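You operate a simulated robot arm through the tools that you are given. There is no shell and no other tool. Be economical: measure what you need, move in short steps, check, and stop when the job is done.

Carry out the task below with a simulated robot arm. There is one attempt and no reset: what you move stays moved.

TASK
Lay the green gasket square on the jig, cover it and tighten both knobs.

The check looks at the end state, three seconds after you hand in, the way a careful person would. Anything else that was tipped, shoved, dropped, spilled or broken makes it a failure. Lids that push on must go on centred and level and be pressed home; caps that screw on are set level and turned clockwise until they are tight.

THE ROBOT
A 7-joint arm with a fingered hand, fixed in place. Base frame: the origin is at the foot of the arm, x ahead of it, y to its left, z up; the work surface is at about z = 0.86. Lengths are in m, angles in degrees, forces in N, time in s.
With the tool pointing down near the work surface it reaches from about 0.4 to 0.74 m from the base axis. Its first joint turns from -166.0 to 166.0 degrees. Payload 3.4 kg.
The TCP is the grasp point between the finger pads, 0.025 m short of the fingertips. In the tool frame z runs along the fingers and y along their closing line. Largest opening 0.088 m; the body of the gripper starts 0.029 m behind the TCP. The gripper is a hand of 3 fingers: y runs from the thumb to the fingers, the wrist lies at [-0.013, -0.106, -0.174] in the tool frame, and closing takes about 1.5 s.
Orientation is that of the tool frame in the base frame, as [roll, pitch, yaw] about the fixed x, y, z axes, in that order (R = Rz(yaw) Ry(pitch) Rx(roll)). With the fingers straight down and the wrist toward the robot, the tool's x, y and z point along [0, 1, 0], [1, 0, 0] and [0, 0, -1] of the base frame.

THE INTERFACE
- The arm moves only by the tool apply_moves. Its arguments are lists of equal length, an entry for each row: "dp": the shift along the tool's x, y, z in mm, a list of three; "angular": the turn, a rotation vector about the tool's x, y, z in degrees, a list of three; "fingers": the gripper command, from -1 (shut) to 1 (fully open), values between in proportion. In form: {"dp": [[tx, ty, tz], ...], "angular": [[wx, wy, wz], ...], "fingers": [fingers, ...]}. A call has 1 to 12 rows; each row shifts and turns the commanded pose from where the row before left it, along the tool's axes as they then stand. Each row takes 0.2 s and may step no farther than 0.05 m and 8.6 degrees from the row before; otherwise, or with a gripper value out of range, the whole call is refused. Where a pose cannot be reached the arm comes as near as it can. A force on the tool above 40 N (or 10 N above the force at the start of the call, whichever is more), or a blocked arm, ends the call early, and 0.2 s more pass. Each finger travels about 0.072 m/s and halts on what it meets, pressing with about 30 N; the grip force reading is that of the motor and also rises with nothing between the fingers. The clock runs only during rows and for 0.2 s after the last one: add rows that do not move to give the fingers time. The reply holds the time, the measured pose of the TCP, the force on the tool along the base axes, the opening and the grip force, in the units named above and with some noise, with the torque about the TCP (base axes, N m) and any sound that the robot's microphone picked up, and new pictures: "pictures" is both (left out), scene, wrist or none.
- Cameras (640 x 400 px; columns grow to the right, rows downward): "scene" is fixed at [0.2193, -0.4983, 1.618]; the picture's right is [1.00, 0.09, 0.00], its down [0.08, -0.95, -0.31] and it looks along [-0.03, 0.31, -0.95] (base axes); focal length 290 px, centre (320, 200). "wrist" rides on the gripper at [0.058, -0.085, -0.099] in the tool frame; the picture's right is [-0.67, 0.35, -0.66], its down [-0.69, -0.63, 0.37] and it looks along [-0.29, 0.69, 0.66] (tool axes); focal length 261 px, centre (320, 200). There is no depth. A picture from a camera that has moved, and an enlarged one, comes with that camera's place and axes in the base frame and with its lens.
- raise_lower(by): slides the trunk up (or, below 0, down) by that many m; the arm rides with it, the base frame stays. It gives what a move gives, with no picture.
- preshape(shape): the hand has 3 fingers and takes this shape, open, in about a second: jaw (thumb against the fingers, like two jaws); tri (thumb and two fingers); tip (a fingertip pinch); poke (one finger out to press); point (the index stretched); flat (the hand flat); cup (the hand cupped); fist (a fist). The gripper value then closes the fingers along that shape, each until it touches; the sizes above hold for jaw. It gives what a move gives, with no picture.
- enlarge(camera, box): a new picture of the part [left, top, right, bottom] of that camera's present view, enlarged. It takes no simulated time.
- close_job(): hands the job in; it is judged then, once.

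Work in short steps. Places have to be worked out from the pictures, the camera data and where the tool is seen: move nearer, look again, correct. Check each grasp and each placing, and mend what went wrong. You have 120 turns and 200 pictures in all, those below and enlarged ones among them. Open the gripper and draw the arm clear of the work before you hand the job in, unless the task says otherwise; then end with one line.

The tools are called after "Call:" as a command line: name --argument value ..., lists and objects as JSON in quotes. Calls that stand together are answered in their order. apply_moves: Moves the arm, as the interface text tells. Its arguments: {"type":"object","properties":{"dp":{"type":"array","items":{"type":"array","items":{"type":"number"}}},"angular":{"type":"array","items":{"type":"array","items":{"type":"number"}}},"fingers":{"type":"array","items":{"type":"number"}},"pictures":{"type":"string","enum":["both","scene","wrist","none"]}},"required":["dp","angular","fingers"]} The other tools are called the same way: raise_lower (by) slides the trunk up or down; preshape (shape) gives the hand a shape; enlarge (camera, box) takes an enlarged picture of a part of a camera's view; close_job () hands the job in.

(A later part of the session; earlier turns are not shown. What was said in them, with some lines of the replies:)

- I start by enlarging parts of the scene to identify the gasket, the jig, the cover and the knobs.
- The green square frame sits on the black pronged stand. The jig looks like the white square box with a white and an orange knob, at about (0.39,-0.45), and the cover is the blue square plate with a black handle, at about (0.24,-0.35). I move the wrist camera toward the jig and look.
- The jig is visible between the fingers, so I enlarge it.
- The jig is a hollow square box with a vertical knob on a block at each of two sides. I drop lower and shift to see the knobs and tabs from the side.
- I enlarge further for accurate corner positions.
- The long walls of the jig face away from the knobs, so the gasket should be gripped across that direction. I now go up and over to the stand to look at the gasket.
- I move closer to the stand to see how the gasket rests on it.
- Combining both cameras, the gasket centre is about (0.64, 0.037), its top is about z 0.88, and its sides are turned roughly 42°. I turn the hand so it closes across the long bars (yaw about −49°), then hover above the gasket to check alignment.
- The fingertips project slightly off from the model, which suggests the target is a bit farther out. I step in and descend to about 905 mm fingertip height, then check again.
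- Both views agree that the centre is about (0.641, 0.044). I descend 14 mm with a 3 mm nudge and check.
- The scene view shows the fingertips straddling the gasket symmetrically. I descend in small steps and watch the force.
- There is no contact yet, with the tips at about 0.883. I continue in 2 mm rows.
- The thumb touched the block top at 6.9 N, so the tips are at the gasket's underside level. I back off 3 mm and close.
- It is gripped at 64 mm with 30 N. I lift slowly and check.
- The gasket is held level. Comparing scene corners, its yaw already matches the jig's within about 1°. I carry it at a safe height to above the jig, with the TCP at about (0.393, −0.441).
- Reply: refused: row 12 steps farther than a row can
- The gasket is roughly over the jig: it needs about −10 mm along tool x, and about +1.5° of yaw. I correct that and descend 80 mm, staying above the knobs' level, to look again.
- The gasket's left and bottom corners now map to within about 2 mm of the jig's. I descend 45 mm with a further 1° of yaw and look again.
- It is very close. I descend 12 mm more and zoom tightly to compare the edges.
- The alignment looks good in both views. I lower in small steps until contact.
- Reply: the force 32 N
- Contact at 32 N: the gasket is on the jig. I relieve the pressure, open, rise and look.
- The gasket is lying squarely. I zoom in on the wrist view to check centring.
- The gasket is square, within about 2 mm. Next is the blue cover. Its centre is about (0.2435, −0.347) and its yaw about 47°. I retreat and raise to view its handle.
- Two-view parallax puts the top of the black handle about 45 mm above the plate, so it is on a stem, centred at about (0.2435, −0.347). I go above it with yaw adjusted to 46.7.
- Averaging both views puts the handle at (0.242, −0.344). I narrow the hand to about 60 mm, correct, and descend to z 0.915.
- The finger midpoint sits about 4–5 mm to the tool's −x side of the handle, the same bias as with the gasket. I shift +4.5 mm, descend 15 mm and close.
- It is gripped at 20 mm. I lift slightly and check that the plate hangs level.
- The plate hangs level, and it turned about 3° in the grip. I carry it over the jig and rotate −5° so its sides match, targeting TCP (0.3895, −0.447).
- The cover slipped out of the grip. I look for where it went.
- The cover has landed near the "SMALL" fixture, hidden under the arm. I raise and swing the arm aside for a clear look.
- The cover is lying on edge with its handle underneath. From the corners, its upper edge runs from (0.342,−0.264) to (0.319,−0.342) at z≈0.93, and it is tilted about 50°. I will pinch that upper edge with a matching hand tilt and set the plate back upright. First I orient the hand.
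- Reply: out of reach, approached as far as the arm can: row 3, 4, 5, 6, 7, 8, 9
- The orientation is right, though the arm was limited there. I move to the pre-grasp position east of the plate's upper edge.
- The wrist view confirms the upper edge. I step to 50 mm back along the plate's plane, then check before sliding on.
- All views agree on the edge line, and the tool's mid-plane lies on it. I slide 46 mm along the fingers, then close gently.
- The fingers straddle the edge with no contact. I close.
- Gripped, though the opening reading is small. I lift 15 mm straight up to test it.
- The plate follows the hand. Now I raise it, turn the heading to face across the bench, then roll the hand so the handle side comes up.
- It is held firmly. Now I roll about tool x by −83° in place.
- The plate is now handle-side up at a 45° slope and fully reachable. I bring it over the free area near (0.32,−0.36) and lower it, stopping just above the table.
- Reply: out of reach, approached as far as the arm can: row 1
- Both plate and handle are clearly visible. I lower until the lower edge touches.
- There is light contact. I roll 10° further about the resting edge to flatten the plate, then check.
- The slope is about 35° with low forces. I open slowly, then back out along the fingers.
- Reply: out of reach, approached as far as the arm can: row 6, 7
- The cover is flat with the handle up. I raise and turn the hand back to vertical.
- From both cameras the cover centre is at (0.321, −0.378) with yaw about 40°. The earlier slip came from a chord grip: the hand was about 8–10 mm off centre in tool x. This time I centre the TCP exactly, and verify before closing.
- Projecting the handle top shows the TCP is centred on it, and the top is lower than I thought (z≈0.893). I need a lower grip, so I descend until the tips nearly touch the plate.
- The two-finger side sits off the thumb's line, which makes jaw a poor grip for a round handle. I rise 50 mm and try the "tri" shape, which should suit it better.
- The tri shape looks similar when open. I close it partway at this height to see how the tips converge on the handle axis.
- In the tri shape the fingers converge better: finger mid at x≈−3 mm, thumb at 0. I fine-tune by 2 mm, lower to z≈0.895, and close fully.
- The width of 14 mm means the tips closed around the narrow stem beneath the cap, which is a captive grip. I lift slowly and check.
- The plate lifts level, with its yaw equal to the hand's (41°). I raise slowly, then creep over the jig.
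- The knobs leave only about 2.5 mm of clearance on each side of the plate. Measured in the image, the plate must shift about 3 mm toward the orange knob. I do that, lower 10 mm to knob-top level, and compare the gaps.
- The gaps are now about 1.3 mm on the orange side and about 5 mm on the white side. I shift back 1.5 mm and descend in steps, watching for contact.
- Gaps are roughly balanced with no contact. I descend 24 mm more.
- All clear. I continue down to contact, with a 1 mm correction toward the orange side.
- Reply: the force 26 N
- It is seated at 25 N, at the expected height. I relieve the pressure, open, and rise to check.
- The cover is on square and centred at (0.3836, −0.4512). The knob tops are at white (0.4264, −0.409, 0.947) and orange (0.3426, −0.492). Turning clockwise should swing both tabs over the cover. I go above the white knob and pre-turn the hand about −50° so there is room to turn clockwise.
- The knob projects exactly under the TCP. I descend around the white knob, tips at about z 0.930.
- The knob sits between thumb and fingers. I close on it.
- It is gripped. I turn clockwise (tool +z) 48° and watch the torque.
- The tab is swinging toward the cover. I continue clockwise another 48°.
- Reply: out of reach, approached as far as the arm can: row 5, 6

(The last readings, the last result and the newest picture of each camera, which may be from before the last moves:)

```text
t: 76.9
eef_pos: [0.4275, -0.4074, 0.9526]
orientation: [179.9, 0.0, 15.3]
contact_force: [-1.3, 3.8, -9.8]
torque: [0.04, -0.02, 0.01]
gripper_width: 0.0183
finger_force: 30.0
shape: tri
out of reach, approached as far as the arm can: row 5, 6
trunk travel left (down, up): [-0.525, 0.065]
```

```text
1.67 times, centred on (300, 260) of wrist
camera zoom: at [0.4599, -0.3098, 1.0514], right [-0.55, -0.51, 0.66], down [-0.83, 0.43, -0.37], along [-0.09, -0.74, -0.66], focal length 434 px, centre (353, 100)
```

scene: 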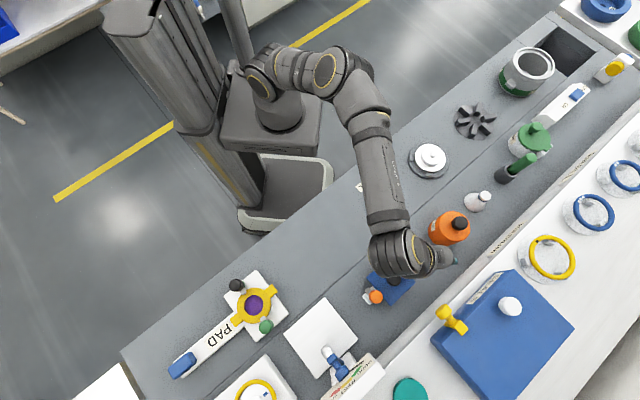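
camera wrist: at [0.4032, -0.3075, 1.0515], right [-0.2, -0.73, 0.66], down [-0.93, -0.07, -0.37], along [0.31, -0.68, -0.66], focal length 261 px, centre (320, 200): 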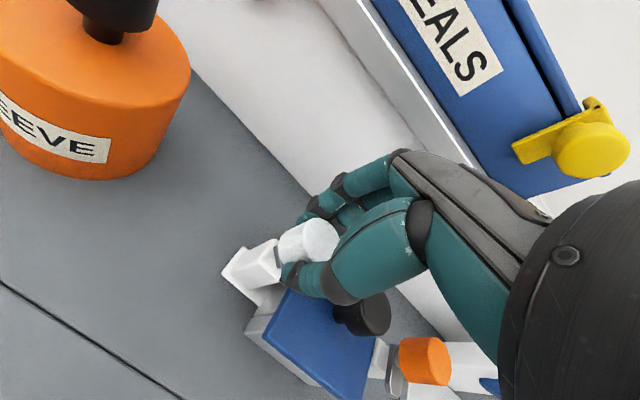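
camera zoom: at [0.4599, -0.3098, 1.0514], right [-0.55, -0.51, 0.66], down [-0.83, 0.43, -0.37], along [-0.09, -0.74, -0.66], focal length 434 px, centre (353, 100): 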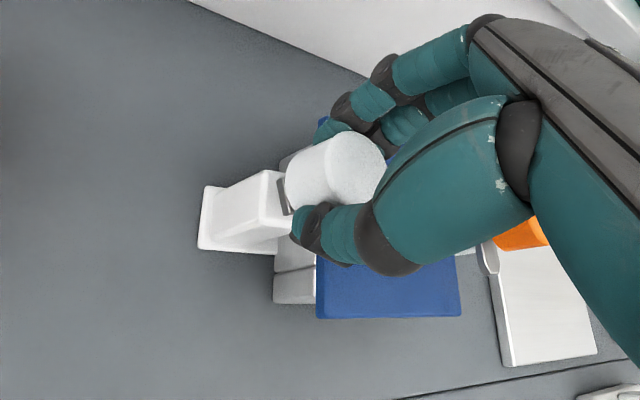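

The knob has turned about 80° and its tab is now over the cover's edge; it is not yet tight, and the wrist is at its limit. I open, rotate back and regrip.

Call:
apply_moves --dp '[[0, 0, 0], [0, 0, 0], [0, 0, 0], [0, 0, 0], [0, 0, 0], [0, 0, 0], [0, 0, 0], [0, 0, 0], [0, 0, 0], [0, 0, 0], [0, 0, 0], [0, 0, 0]]' --angular '[[0, 0, 0], [0, 0, 0], [0, 0, -8.5], [0, 0, -8.5], [0, 0, -8.5], [0, 0, -8.5], [0, 0, -8.5], [0, 0, -8.5], [0, 0, -8.5], [0, 0, -8.5], [0, 0, -8.5], [0, 0, -8.5]]' --fingers '[-0.4, 0.1, 0.2, 0.2, 0.2, 0.2, 0.2, 0.2, 0.2, 0.2, 0.2, 0.2]' --pictures "none"

Call:
apply_moves --dp '[[0, 0, 0], [0, 0, 0], [0, 0, 0], [0, 0, 0]]' --angular '[[0, 0, -8.5], [0, 0, -8.5], [0, 0, -8.5], [0, 0, 0]]' --fingers '[0.2, 0.2, 0.2, 0.2]' --pictures "none"

Call:
enlarge --camera "wrist" --box '[180, 140, 420, 380]'

Call:
enlarge --camera "scene" --box '[370, 240, 440, 300]'

```text
t: 79.5
eef_pos: [0.4266, -0.4091, 0.9532]
orientation: [180.0, 0.0, 100.4]
contact_force: [-0.3, 1.0, -0.5]
torque: [-0.01, -0.02, -0.02]
gripper_width: 0.0523
finger_force: 0.0
shape: tri
trunk travel left (down, up): [-0.525, 0.065]
```

```text
t: 80.5
eef_pos: [0.4262, -0.4097, 0.9521]
orientation: [-180.0, -0.1, 126.0]
contact_force: [-0.1, -0.9, -0.4]
torque: [-0.03, -0.01, -0.02]
gripper_width: 0.0523
finger_force: 0.0
shape: tri
trunk travel left (down, up): [-0.525, 0.065]
```

```text
1.67 times, centred on (300, 260) of wrist
camera zoom: at [0.3226, -0.4109, 1.0517], right [0.68, -0.34, 0.66], down [-0.11, -0.92, -0.37], along [0.73, 0.18, -0.66], focal length 434 px, centre (353, 100)
```

zoom: 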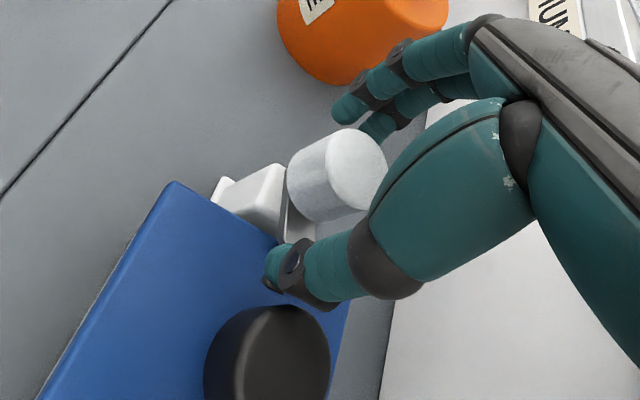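

```text
6.67 times, centred on (405, 270) of scene
camera zoom: at [0.2193, -0.4983, 1.618], right [1.0, 0.09, 0.0], down [0.08, -0.95, -0.31], along [-0.03, 0.31, -0.95], focal length 1936 px, centre (-247, -267)
```

zoom: 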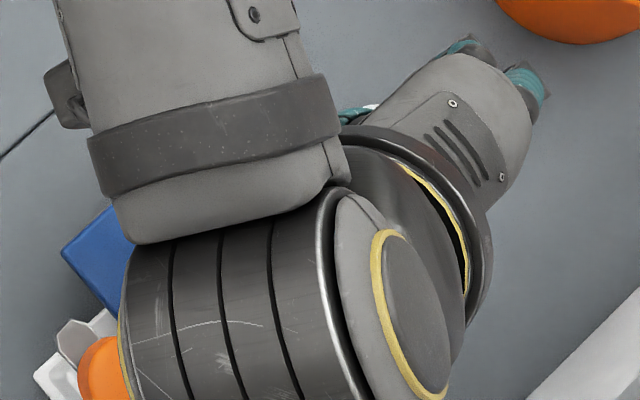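

Yaw 126 is reachable and there is no collision. I regrip, 1 mm lower, and turn clockwise again.

Call:
apply_moves --dp '[[0, 0, 1], [0, 0, 0], [0, 0, 0], [0, 0, 0], [0, 0, 0], [0, 0, 0], [0, 0, 0], [0, 0, 0], [0, 0, 0], [0, 0, 0], [0, 0, 0]]' --angular '[[0, 0, 0], [0, 0, 0], [0, 0, 0], [0, 0, 0], [0, 0, 0], [0, 0, 8], [0, 0, 8], [0, 0, 8], [0, 0, 8], [0, 0, 8], [0, 0, 0]]' --fingers '[0.1, -0.3, -0.6, -1, -1, -1, -1, -1, -1, -1, -1]' --pictures "none"

Call:
enlarge --camera "wrist" --box '[180, 140, 420, 380]'

```text
t: 82.9
eef_pos: [0.4254, -0.4075, 0.9522]
orientation: [180.0, 0.0, 85.7]
contact_force: [-2.6, 11.4, -2.6]
torque: [0.27, -0.03, 0.2]
gripper_width: 0.0183
finger_force: 30.5
shape: tri
trunk travel left (down, up): [-0.525, 0.065]
```

```text
1.67 times, centred on (300, 260) of wrist
camera zoom: at [0.345, -0.3424, 1.0507], right [0.3, -0.69, 0.66], down [-0.68, -0.64, -0.37], along [0.67, -0.34, -0.66], focal length 434 px, centre (353, 100)
```

zoom: 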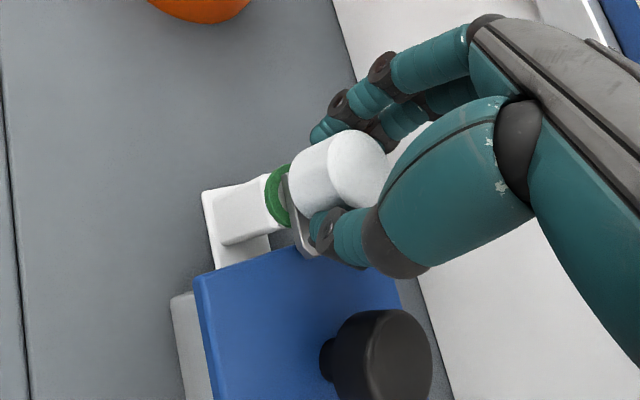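

A green ring has appeared under the knob and the torque has risen to 0.2 N·m, so it appears to be tight. I zoom in to see it and add one small 6° turn to confirm the stop.

Call:
apply_moves --dp '[[0, 0, 0], [0, 0, 0]]' --angular '[[0, 0, 6], [0, 0, 0]]' --fingers '[-1, -1]' --pictures "none"

Call:
enlarge --camera "wrist" --box '[250, 190, 350, 290]'

Call:
enlarge --camera "scene" --box '[370, 240, 440, 300]'

```text
t: 83.5
eef_pos: [0.4265, -0.4058, 0.9517]
orientation: [-180.0, 0.0, 79.8]
contact_force: [-1.2, 14.0, -5.1]
torque: [0.32, -0.08, 0.25]
gripper_width: 0.0178
finger_force: 30.0
shape: tri
trunk travel left (down, up): [-0.525, 0.065]
```

```text
4.00 times, centred on (300, 240) of wrist
camera zoom: at [0.3523, -0.3339, 1.0508], right [0.22, -0.72, 0.66], down [-0.74, -0.56, -0.37], along [0.63, -0.4, -0.66], focal length 1043 px, centre (400, 40)
```

zoom: 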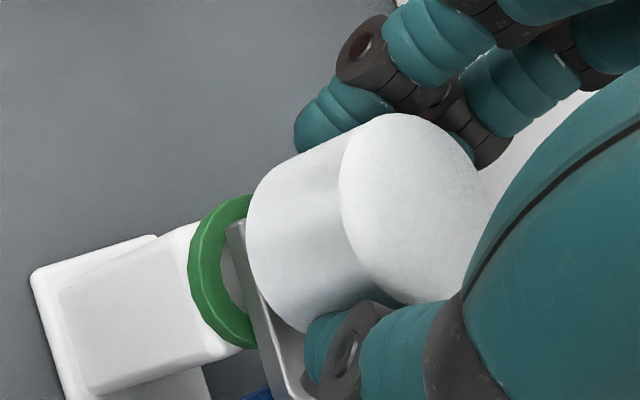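

```text
6.67 times, centred on (405, 270) of scene
camera zoom: at [0.2193, -0.4983, 1.618], right [1.0, 0.09, 0.0], down [0.08, -0.95, -0.31], along [-0.03, 0.31, -0.95], focal length 1936 px, centre (-247, -267)
```

zoom: 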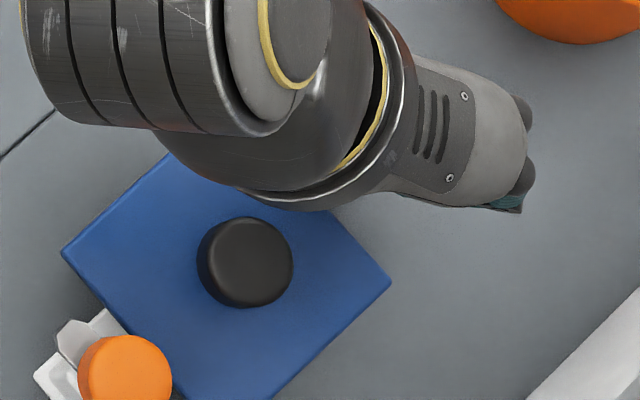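

The green ring marks it tight and the torque is rising. I open and rise, then check that it stays.

Call:
apply_moves --dp '[[0, 0, 0], [0, 0, 0], [0, 0, 0], [0, 0, -20], [0, 0, -40], [0, 0, -30], [0, 0, 0]]' --angular '[[0, 0, 0], [0, 0, 0], [0, 0, 0], [0, 0, 0], [0, 0, 0], [0, 0, 0], [0, 0, 0]]' --fingers '[-0.4, 0.1, 0.2, 0.2, 0.2, 0.2, 0.2]' --pictures "none"

Call:
enlarge --camera "wrist" --box '[150, 170, 350, 370]'

```text
t: 85.1
eef_pos: [0.4259, -0.4075, 1.0411]
orientation: [-180.0, 0.0, 79.7]
contact_force: [0.6, 0.4, -0.5]
torque: [0.03, -0.03, 0.0]
gripper_width: 0.0525
finger_force: 0.2
shape: tri
trunk travel left (down, up): [-0.525, 0.065]
```

```text
2.00 times, centred on (250, 270) of wrist
camera zoom: at [0.3516, -0.3345, 1.141], right [0.22, -0.72, 0.66], down [-0.74, -0.56, -0.37], along [0.63, -0.4, -0.66], focal length 521 px, centre (460, 60)
```

zoom: 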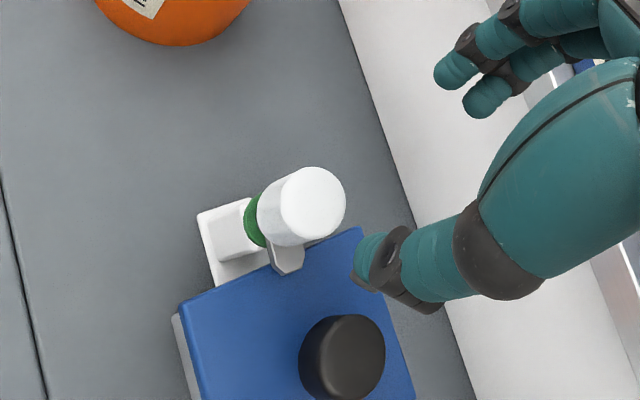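

The white knob's tab is clamped on the cover and the green ring shows. Now I move over the orange knob and pre-rotate the hand.

Call:
apply_moves --dp '[[-32.7, -22.3, 0], [-32.7, -22.3, 0], [-32.7, -22.3, 0], [0, 0, 0], [0, 0, 0], [0, 0, 0], [0, 0, 0], [0, 0, 0], [0, 0, 0]]' --angular '[[0, 0, 0], [0, 0, 0], [0, 0, 0], [0, 0, -7.1], [0, 0, -7.1], [0, 0, -7.1], [0, 0, -7.1], [0, 0, -7.1], [0, 0, 0]]' --fingers '[0.2, 0.2, 0.2, 0.2, 0.2, 0.2, 0.2, 0.2, 0.2]' --pictures "both"

```text
t: 87.1
eef_pos: [0.3244, -0.4561, 1.0345]
orientation: [-179.9, 0.0, 114.9]
contact_force: [0.0, -0.7, -0.3]
torque: [0.03, -0.01, 0.05]
gripper_width: 0.0524
finger_force: 0.2
shape: tri
out of reach, approached as far as the arm can: row 6, 7, 8
trunk travel left (down, up): [-0.525, 0.065]
camera wrist: at [0.2241, -0.4375, 1.1339], right [0.6, -0.46, 0.66], down [-0.28, -0.89, -0.37], along [0.75, 0.03, -0.66], focal length 261 px, centre (320, 200)
```

scene: 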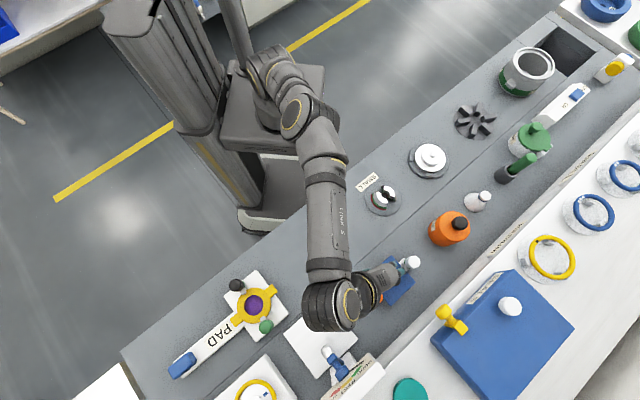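
wrist: 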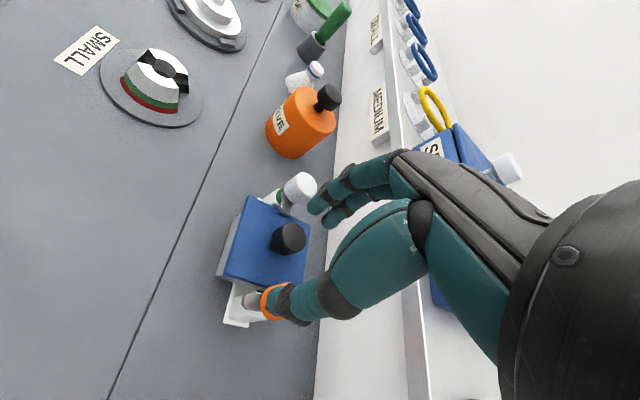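

Yaw 115 is out of reach here, so I back off to yaw 88 and move over the orange knob.

Call:
apply_moves --dp '[[0, 0, 0], [0, 0, 0], [0, 0, 0], [0, 0, 0], [-35.3, 19.5, 0], [0, 0, 0]]' --angular '[[0, 0, 6.75], [0, 0, 6.75], [0, 0, 6.75], [0, 0, 6.75], [0, 0, 0], [0, 0, 0]]' --fingers '[0.2, 0.2, 0.2, 0.2, 0.2, 0.2]' --pictures "wrist"

```text
t: 88.5
eef_pos: [0.3452, -0.489, 1.0363]
orientation: [180.0, 0.1, 88.2]
contact_force: [-0.6, -0.5, -0.5]
torque: [-0.01, -0.05, 0.0]
gripper_width: 0.0524
finger_force: 0.2
shape: tri
trunk travel left (down, up): [-0.525, 0.065]
camera wrist: at [0.2613, -0.4279, 1.1345], right [0.33, -0.68, 0.66], down [-0.65, -0.67, -0.37], along [0.69, -0.31, -0.66], focal length 261 px, centre (320, 200)
```

wrist: 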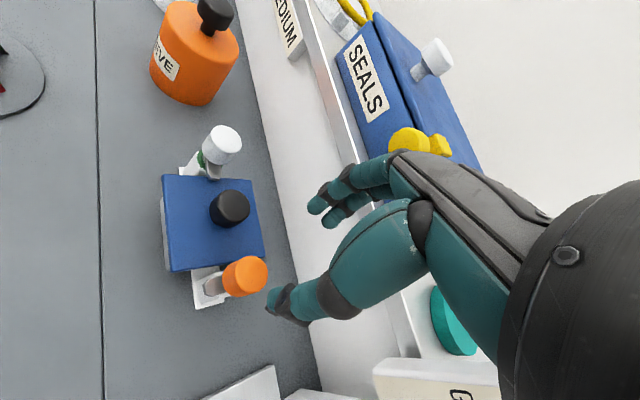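

The orange knob is nearly under the TCP. I make a small correction and descend.

Call:
apply_moves --dp '[[-1, -3, 30], [0, 0, 30], [0, 0, 14], [0, 0, 10], [0, 0, 0]]' --angular '[[0, 0, 0], [0, 0, 0], [0, 0, 0], [0, 0, 0], [0, 0, 0]]' --fingers '[0.2, 0.2, 0.2, 0.2, 0.2]' --pictures "none"

Call:
enlarge --camera "wrist" --box '[180, 140, 420, 380]'

```text
t: 89.7
eef_pos: [0.3429, -0.4916, 0.9505]
orientation: [179.9, 0.0, 88.4]
contact_force: [0.5, -0.4, -0.2]
torque: [-0.01, 0.02, 0.03]
gripper_width: 0.0525
finger_force: 0.1
shape: tri
trunk travel left (down, up): [-0.525, 0.065]
```

```text
1.67 times, centred on (300, 260) of wrist
camera zoom: at [0.2585, -0.4295, 1.051], right [0.33, -0.68, 0.66], down [-0.65, -0.67, -0.37], along [0.69, -0.31, -0.66], focal length 434 px, centre (353, 100)
```

zoom: 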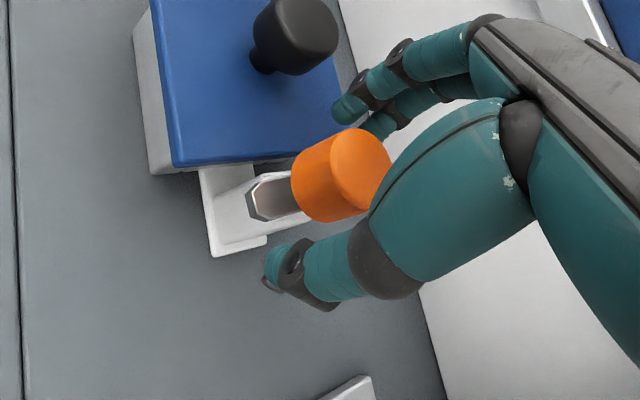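

The position matches the earlier good grip. I close and turn clockwise about 72° (yaw 88→16).

Call:
apply_moves --dp '[[0, 0, 0], [0, 0, 0], [0, 0, 0], [0, 0, 0], [0, 0, 0], [0, 0, 0], [0, 0, 0], [0, 0, 0], [0, 0, 0], [0, 0, 0], [0, 0, 0]]' --angular '[[0, 0, 0], [0, 0, 0], [0, 0, 0], [0, 0, 0], [0, 0, 0], [0, 0, 8], [0, 0, 8], [0, 0, 8], [0, 0, 8], [0, 0, 8], [0, 0, 0]]' --fingers '[0.1, -0.3, -0.6, -1, -1, -1, -1, -1, -1, -1, -1]' --pictures "none"

Call:
enlarge --camera "wrist" --box '[180, 140, 420, 380]'

```text
t: 92.1
eef_pos: [0.343, -0.4905, 0.9499]
orientation: [-180.0, 0.1, 48.2]
contact_force: [3.7, 2.2, 3.3]
torque: [-0.03, -0.12, 0.0]
gripper_width: 0.0191
finger_force: 30.1
shape: tri
trunk travel left (down, up): [-0.525, 0.065]
```

```text
1.67 times, centred on (300, 260) of wrist
camera zoom: at [0.3171, -0.3897, 1.0499], right [-0.19, -0.73, 0.66], down [-0.93, -0.09, -0.37], along [0.33, -0.68, -0.66], focal length 434 px, centre (353, 100)
```

zoom: 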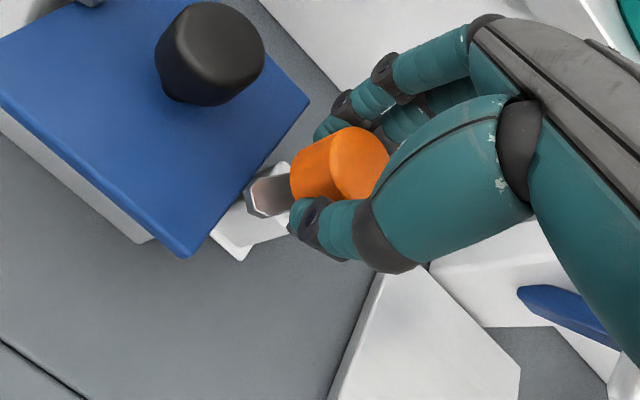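

The tab turns with the knob. I continue clockwise.

Call:
apply_moves --dp '[[0, 0, 0], [0, 0, 0], [0, 0, 0], [0, 0, 0], [0, 0, 0], [0, 0, 0], [0, 0, 0]]' --angular '[[0, 0, 8], [0, 0, 8], [0, 0, 8], [0, 0, 8], [0, 0, 8], [0, 0, 8], [0, 0, 0]]' --fingers '[-1, -1, -1, -1, -1, -1, -1]' --pictures "none"

Call:
enlarge --camera "wrist" --box '[180, 140, 420, 380]'

```text
t: 93.7
eef_pos: [0.3421, -0.4907, 0.9494]
orientation: [180.0, 0.0, 4.3]
contact_force: [1.7, 3.4, 0.8]
torque: [0.06, -0.07, 0.06]
gripper_width: 0.0191
finger_force: 30.5
shape: tri
out of reach, approached as far as the arm can: row 6
trunk travel left (down, up): [-0.525, 0.065]
```

```text
1.67 times, centred on (300, 260) of wrist
camera zoom: at [0.3936, -0.4005, 1.0495], right [-0.64, -0.4, 0.66], down [-0.73, 0.58, -0.37], along [-0.23, -0.71, -0.66], focal length 434 px, centre (353, 100)
```

zoom: 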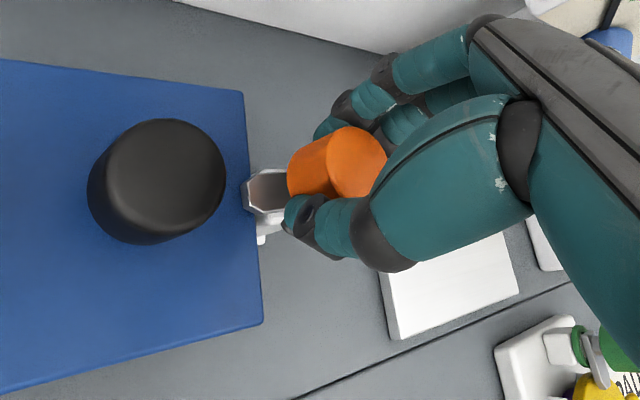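

The tab is now swung to the cover edge with no tightness yet. I open, rotate back and regrip.

Call:
apply_moves --dp '[[0, 0, 0], [0, 0, 0], [0, 0, 0], [0, 0, 0], [0, 0, 0], [0, 0, 0], [0, 0, 0], [0, 0, 0], [0, 0, 0], [0, 0, 0], [0, 0, 0], [0, 0, 0]]' --angular '[[0, 0, 0], [0, 0, 0], [0, 0, -8.5], [0, 0, -8.5], [0, 0, -8.5], [0, 0, -8.5], [0, 0, -8.5], [0, 0, -8.5], [0, 0, -8.5], [0, 0, -8.5], [0, 0, -8.5], [0, 0, -8.5]]' --fingers '[-0.4, 0.1, 0.2, 0.2, 0.2, 0.2, 0.2, 0.2, 0.2, 0.2, 0.2, 0.2]' --pictures "none"

Call:
enlarge --camera "wrist" --box '[180, 140, 420, 380]'

```text
t: 96.3
eef_pos: [0.3419, -0.4913, 0.9517]
orientation: [180.0, 0.1, 89.4]
contact_force: [0.1, -0.3, -0.3]
torque: [0.0, -0.04, 0.0]
gripper_width: 0.0526
finger_force: 0.0
shape: tri
trunk travel left (down, up): [-0.525, 0.065]
```

```text
1.67 times, centred on (300, 260) of wrist
camera zoom: at [0.2568, -0.4316, 1.0502], right [0.34, -0.67, 0.66], down [-0.64, -0.68, -0.37], along [0.69, -0.29, -0.66], focal length 434 px, centre (353, 100)
```

zoom: 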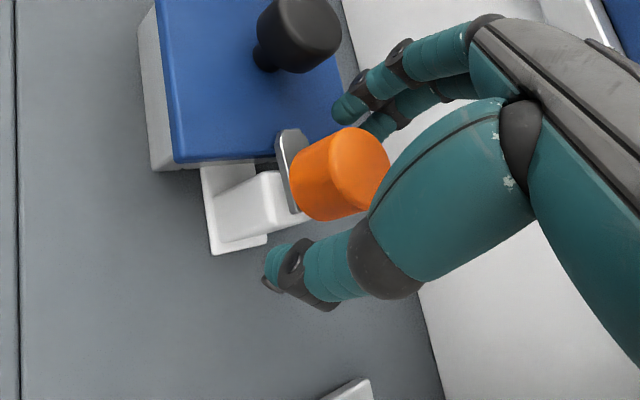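

The tab is just over the cover edge. I regrip and continue clockwise in stages.

Call:
apply_moves --dp '[[0, 0, 0.5], [0, 0, 0], [0, 0, 0], [0, 0, 0], [0, 0, 0], [0, 0, 0], [0, 0, 0], [0, 0, 0], [0, 0, 0], [0, 0, 0]]' --angular '[[0, 0, 0], [0, 0, 0], [0, 0, 0], [0, 0, 0], [0, 0, 0], [0, 0, 8], [0, 0, 8], [0, 0, 8], [0, 0, 8], [0, 0, 0]]' --fingers '[0.1, -0.3, -0.6, -1, -1, -1, -1, -1, -1, -1]' --pictures "none"

Call:
enlarge --camera "wrist" --box '[180, 140, 420, 380]'

```text
t: 98.5
eef_pos: [0.3432, -0.4881, 0.9512]
orientation: [-179.9, -0.1, 57.3]
contact_force: [6.4, 18.5, -8.5]
torque: [0.34, -0.22, 0.32]
gripper_width: 0.0172
finger_force: 30.3
shape: tri
trunk travel left (down, up): [-0.525, 0.065]
```

```text
1.67 times, centred on (300, 260) of wrist
camera zoom: at [0.3035, -0.3936, 1.0501], right [-0.07, -0.75, 0.65], down [-0.9, -0.24, -0.37], along [0.43, -0.61, -0.66], focal length 434 px, centre (353, 100)
```

zoom: 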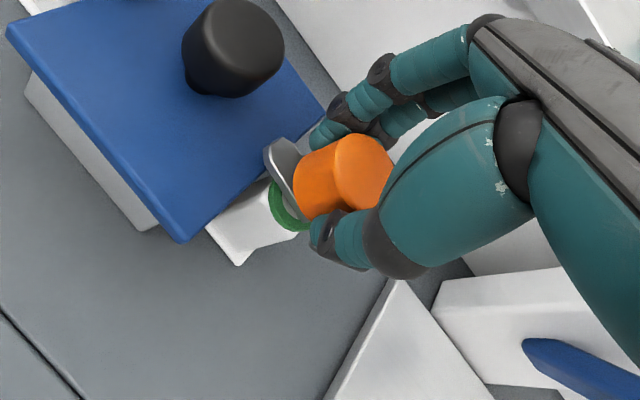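

A green ring shows here too, with torque at 0.32 N·m, so it is tight. I open, rise and inspect everything.

Call:
apply_moves --dp '[[0, 0, 0], [0, 0, 0], [0, 0, 0], [0, 0, -20], [0, 0, -40], [0, 0, -40], [0, -45, -10], [0, -45, 0], [0, -40, 0], [0, 0, 0]]' --angular '[[0, 0, 0], [0, 0, 0], [0, 0, 0], [0, 0, 0], [0, 0, 0], [0, 0, 0], [0, 0, 0], [0, 0, 0], [0, 0, 0], [0, 0, 0]]' --fingers '[-0.4, 0.1, 0.3, 0.3, 0.3, 0.5, 1, 1, 1, 1]' --pictures "both"

Call:
enlarge --camera "scene" --box '[355, 245, 435, 310]'

Call:
enlarge --camera "wrist" --box '[200, 80, 360, 240]'

```text
t: 100.7
eef_pos: [0.2321, -0.4203, 1.0616]
orientation: [-180.0, 0.0, 57.3]
contact_force: [0.6, 0.0, 0.3]
torque: [-0.03, 0.01, -0.01]
gripper_width: 0.0876
finger_force: 0.1
shape: tri
trunk travel left (down, up): [-0.525, 0.065]
camera wrist: at [0.1915, -0.3254, 1.1608], right [-0.07, -0.75, 0.66], down [-0.9, -0.24, -0.37], along [0.43, -0.62, -0.66], focal length 261 px, centre (320, 200)
```

scene: 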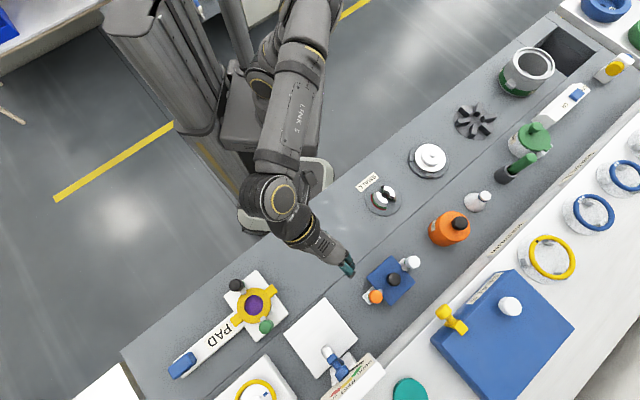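
wrist: 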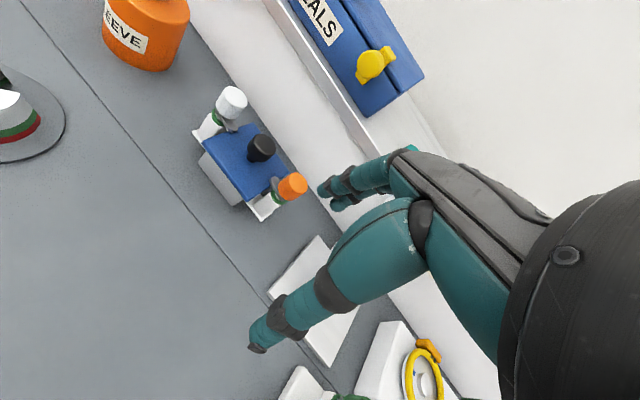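

```text
6.15 times, centred on (395, 278) of scene
camera zoom: at [0.2193, -0.4983, 1.618], right [1.0, 0.09, 0.0], down [0.08, -0.95, -0.31], along [-0.03, 0.31, -0.95], focal length 1787 px, centre (-142, -277)
```

zoom: 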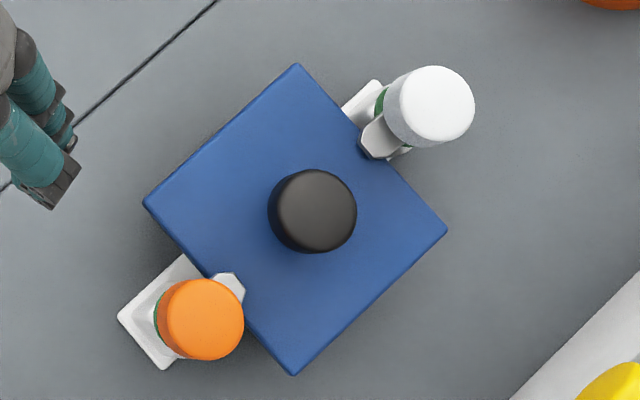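

```text
2.50 times, centred on (280, 160) of wrist
camera zoom: at [0.1915, -0.3254, 1.1608], right [-0.07, -0.75, 0.66], down [-0.9, -0.24, -0.37], along [0.43, -0.62, -0.66], focal length 652 px, centre (420, 300)
```

zoom: 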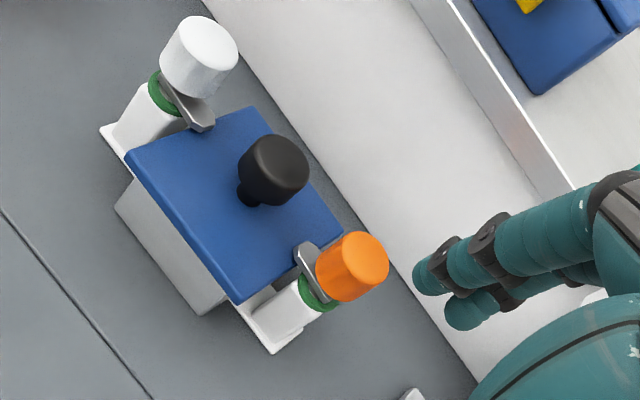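

Both tabs clamp the cover, both green rings show, the cover is square and level, and the arm is clear with the hand open. I hand in.

Call:
close_job

```text
The job is handed in.
```

The green gasket is laid square on the jig and covered, both knobs are turned clockwise until tight, and the job is handed in. On the way I dropped the cover once onto the bench by the "SMALL" fixture. I set it upright again and saw nothing else disturbed.
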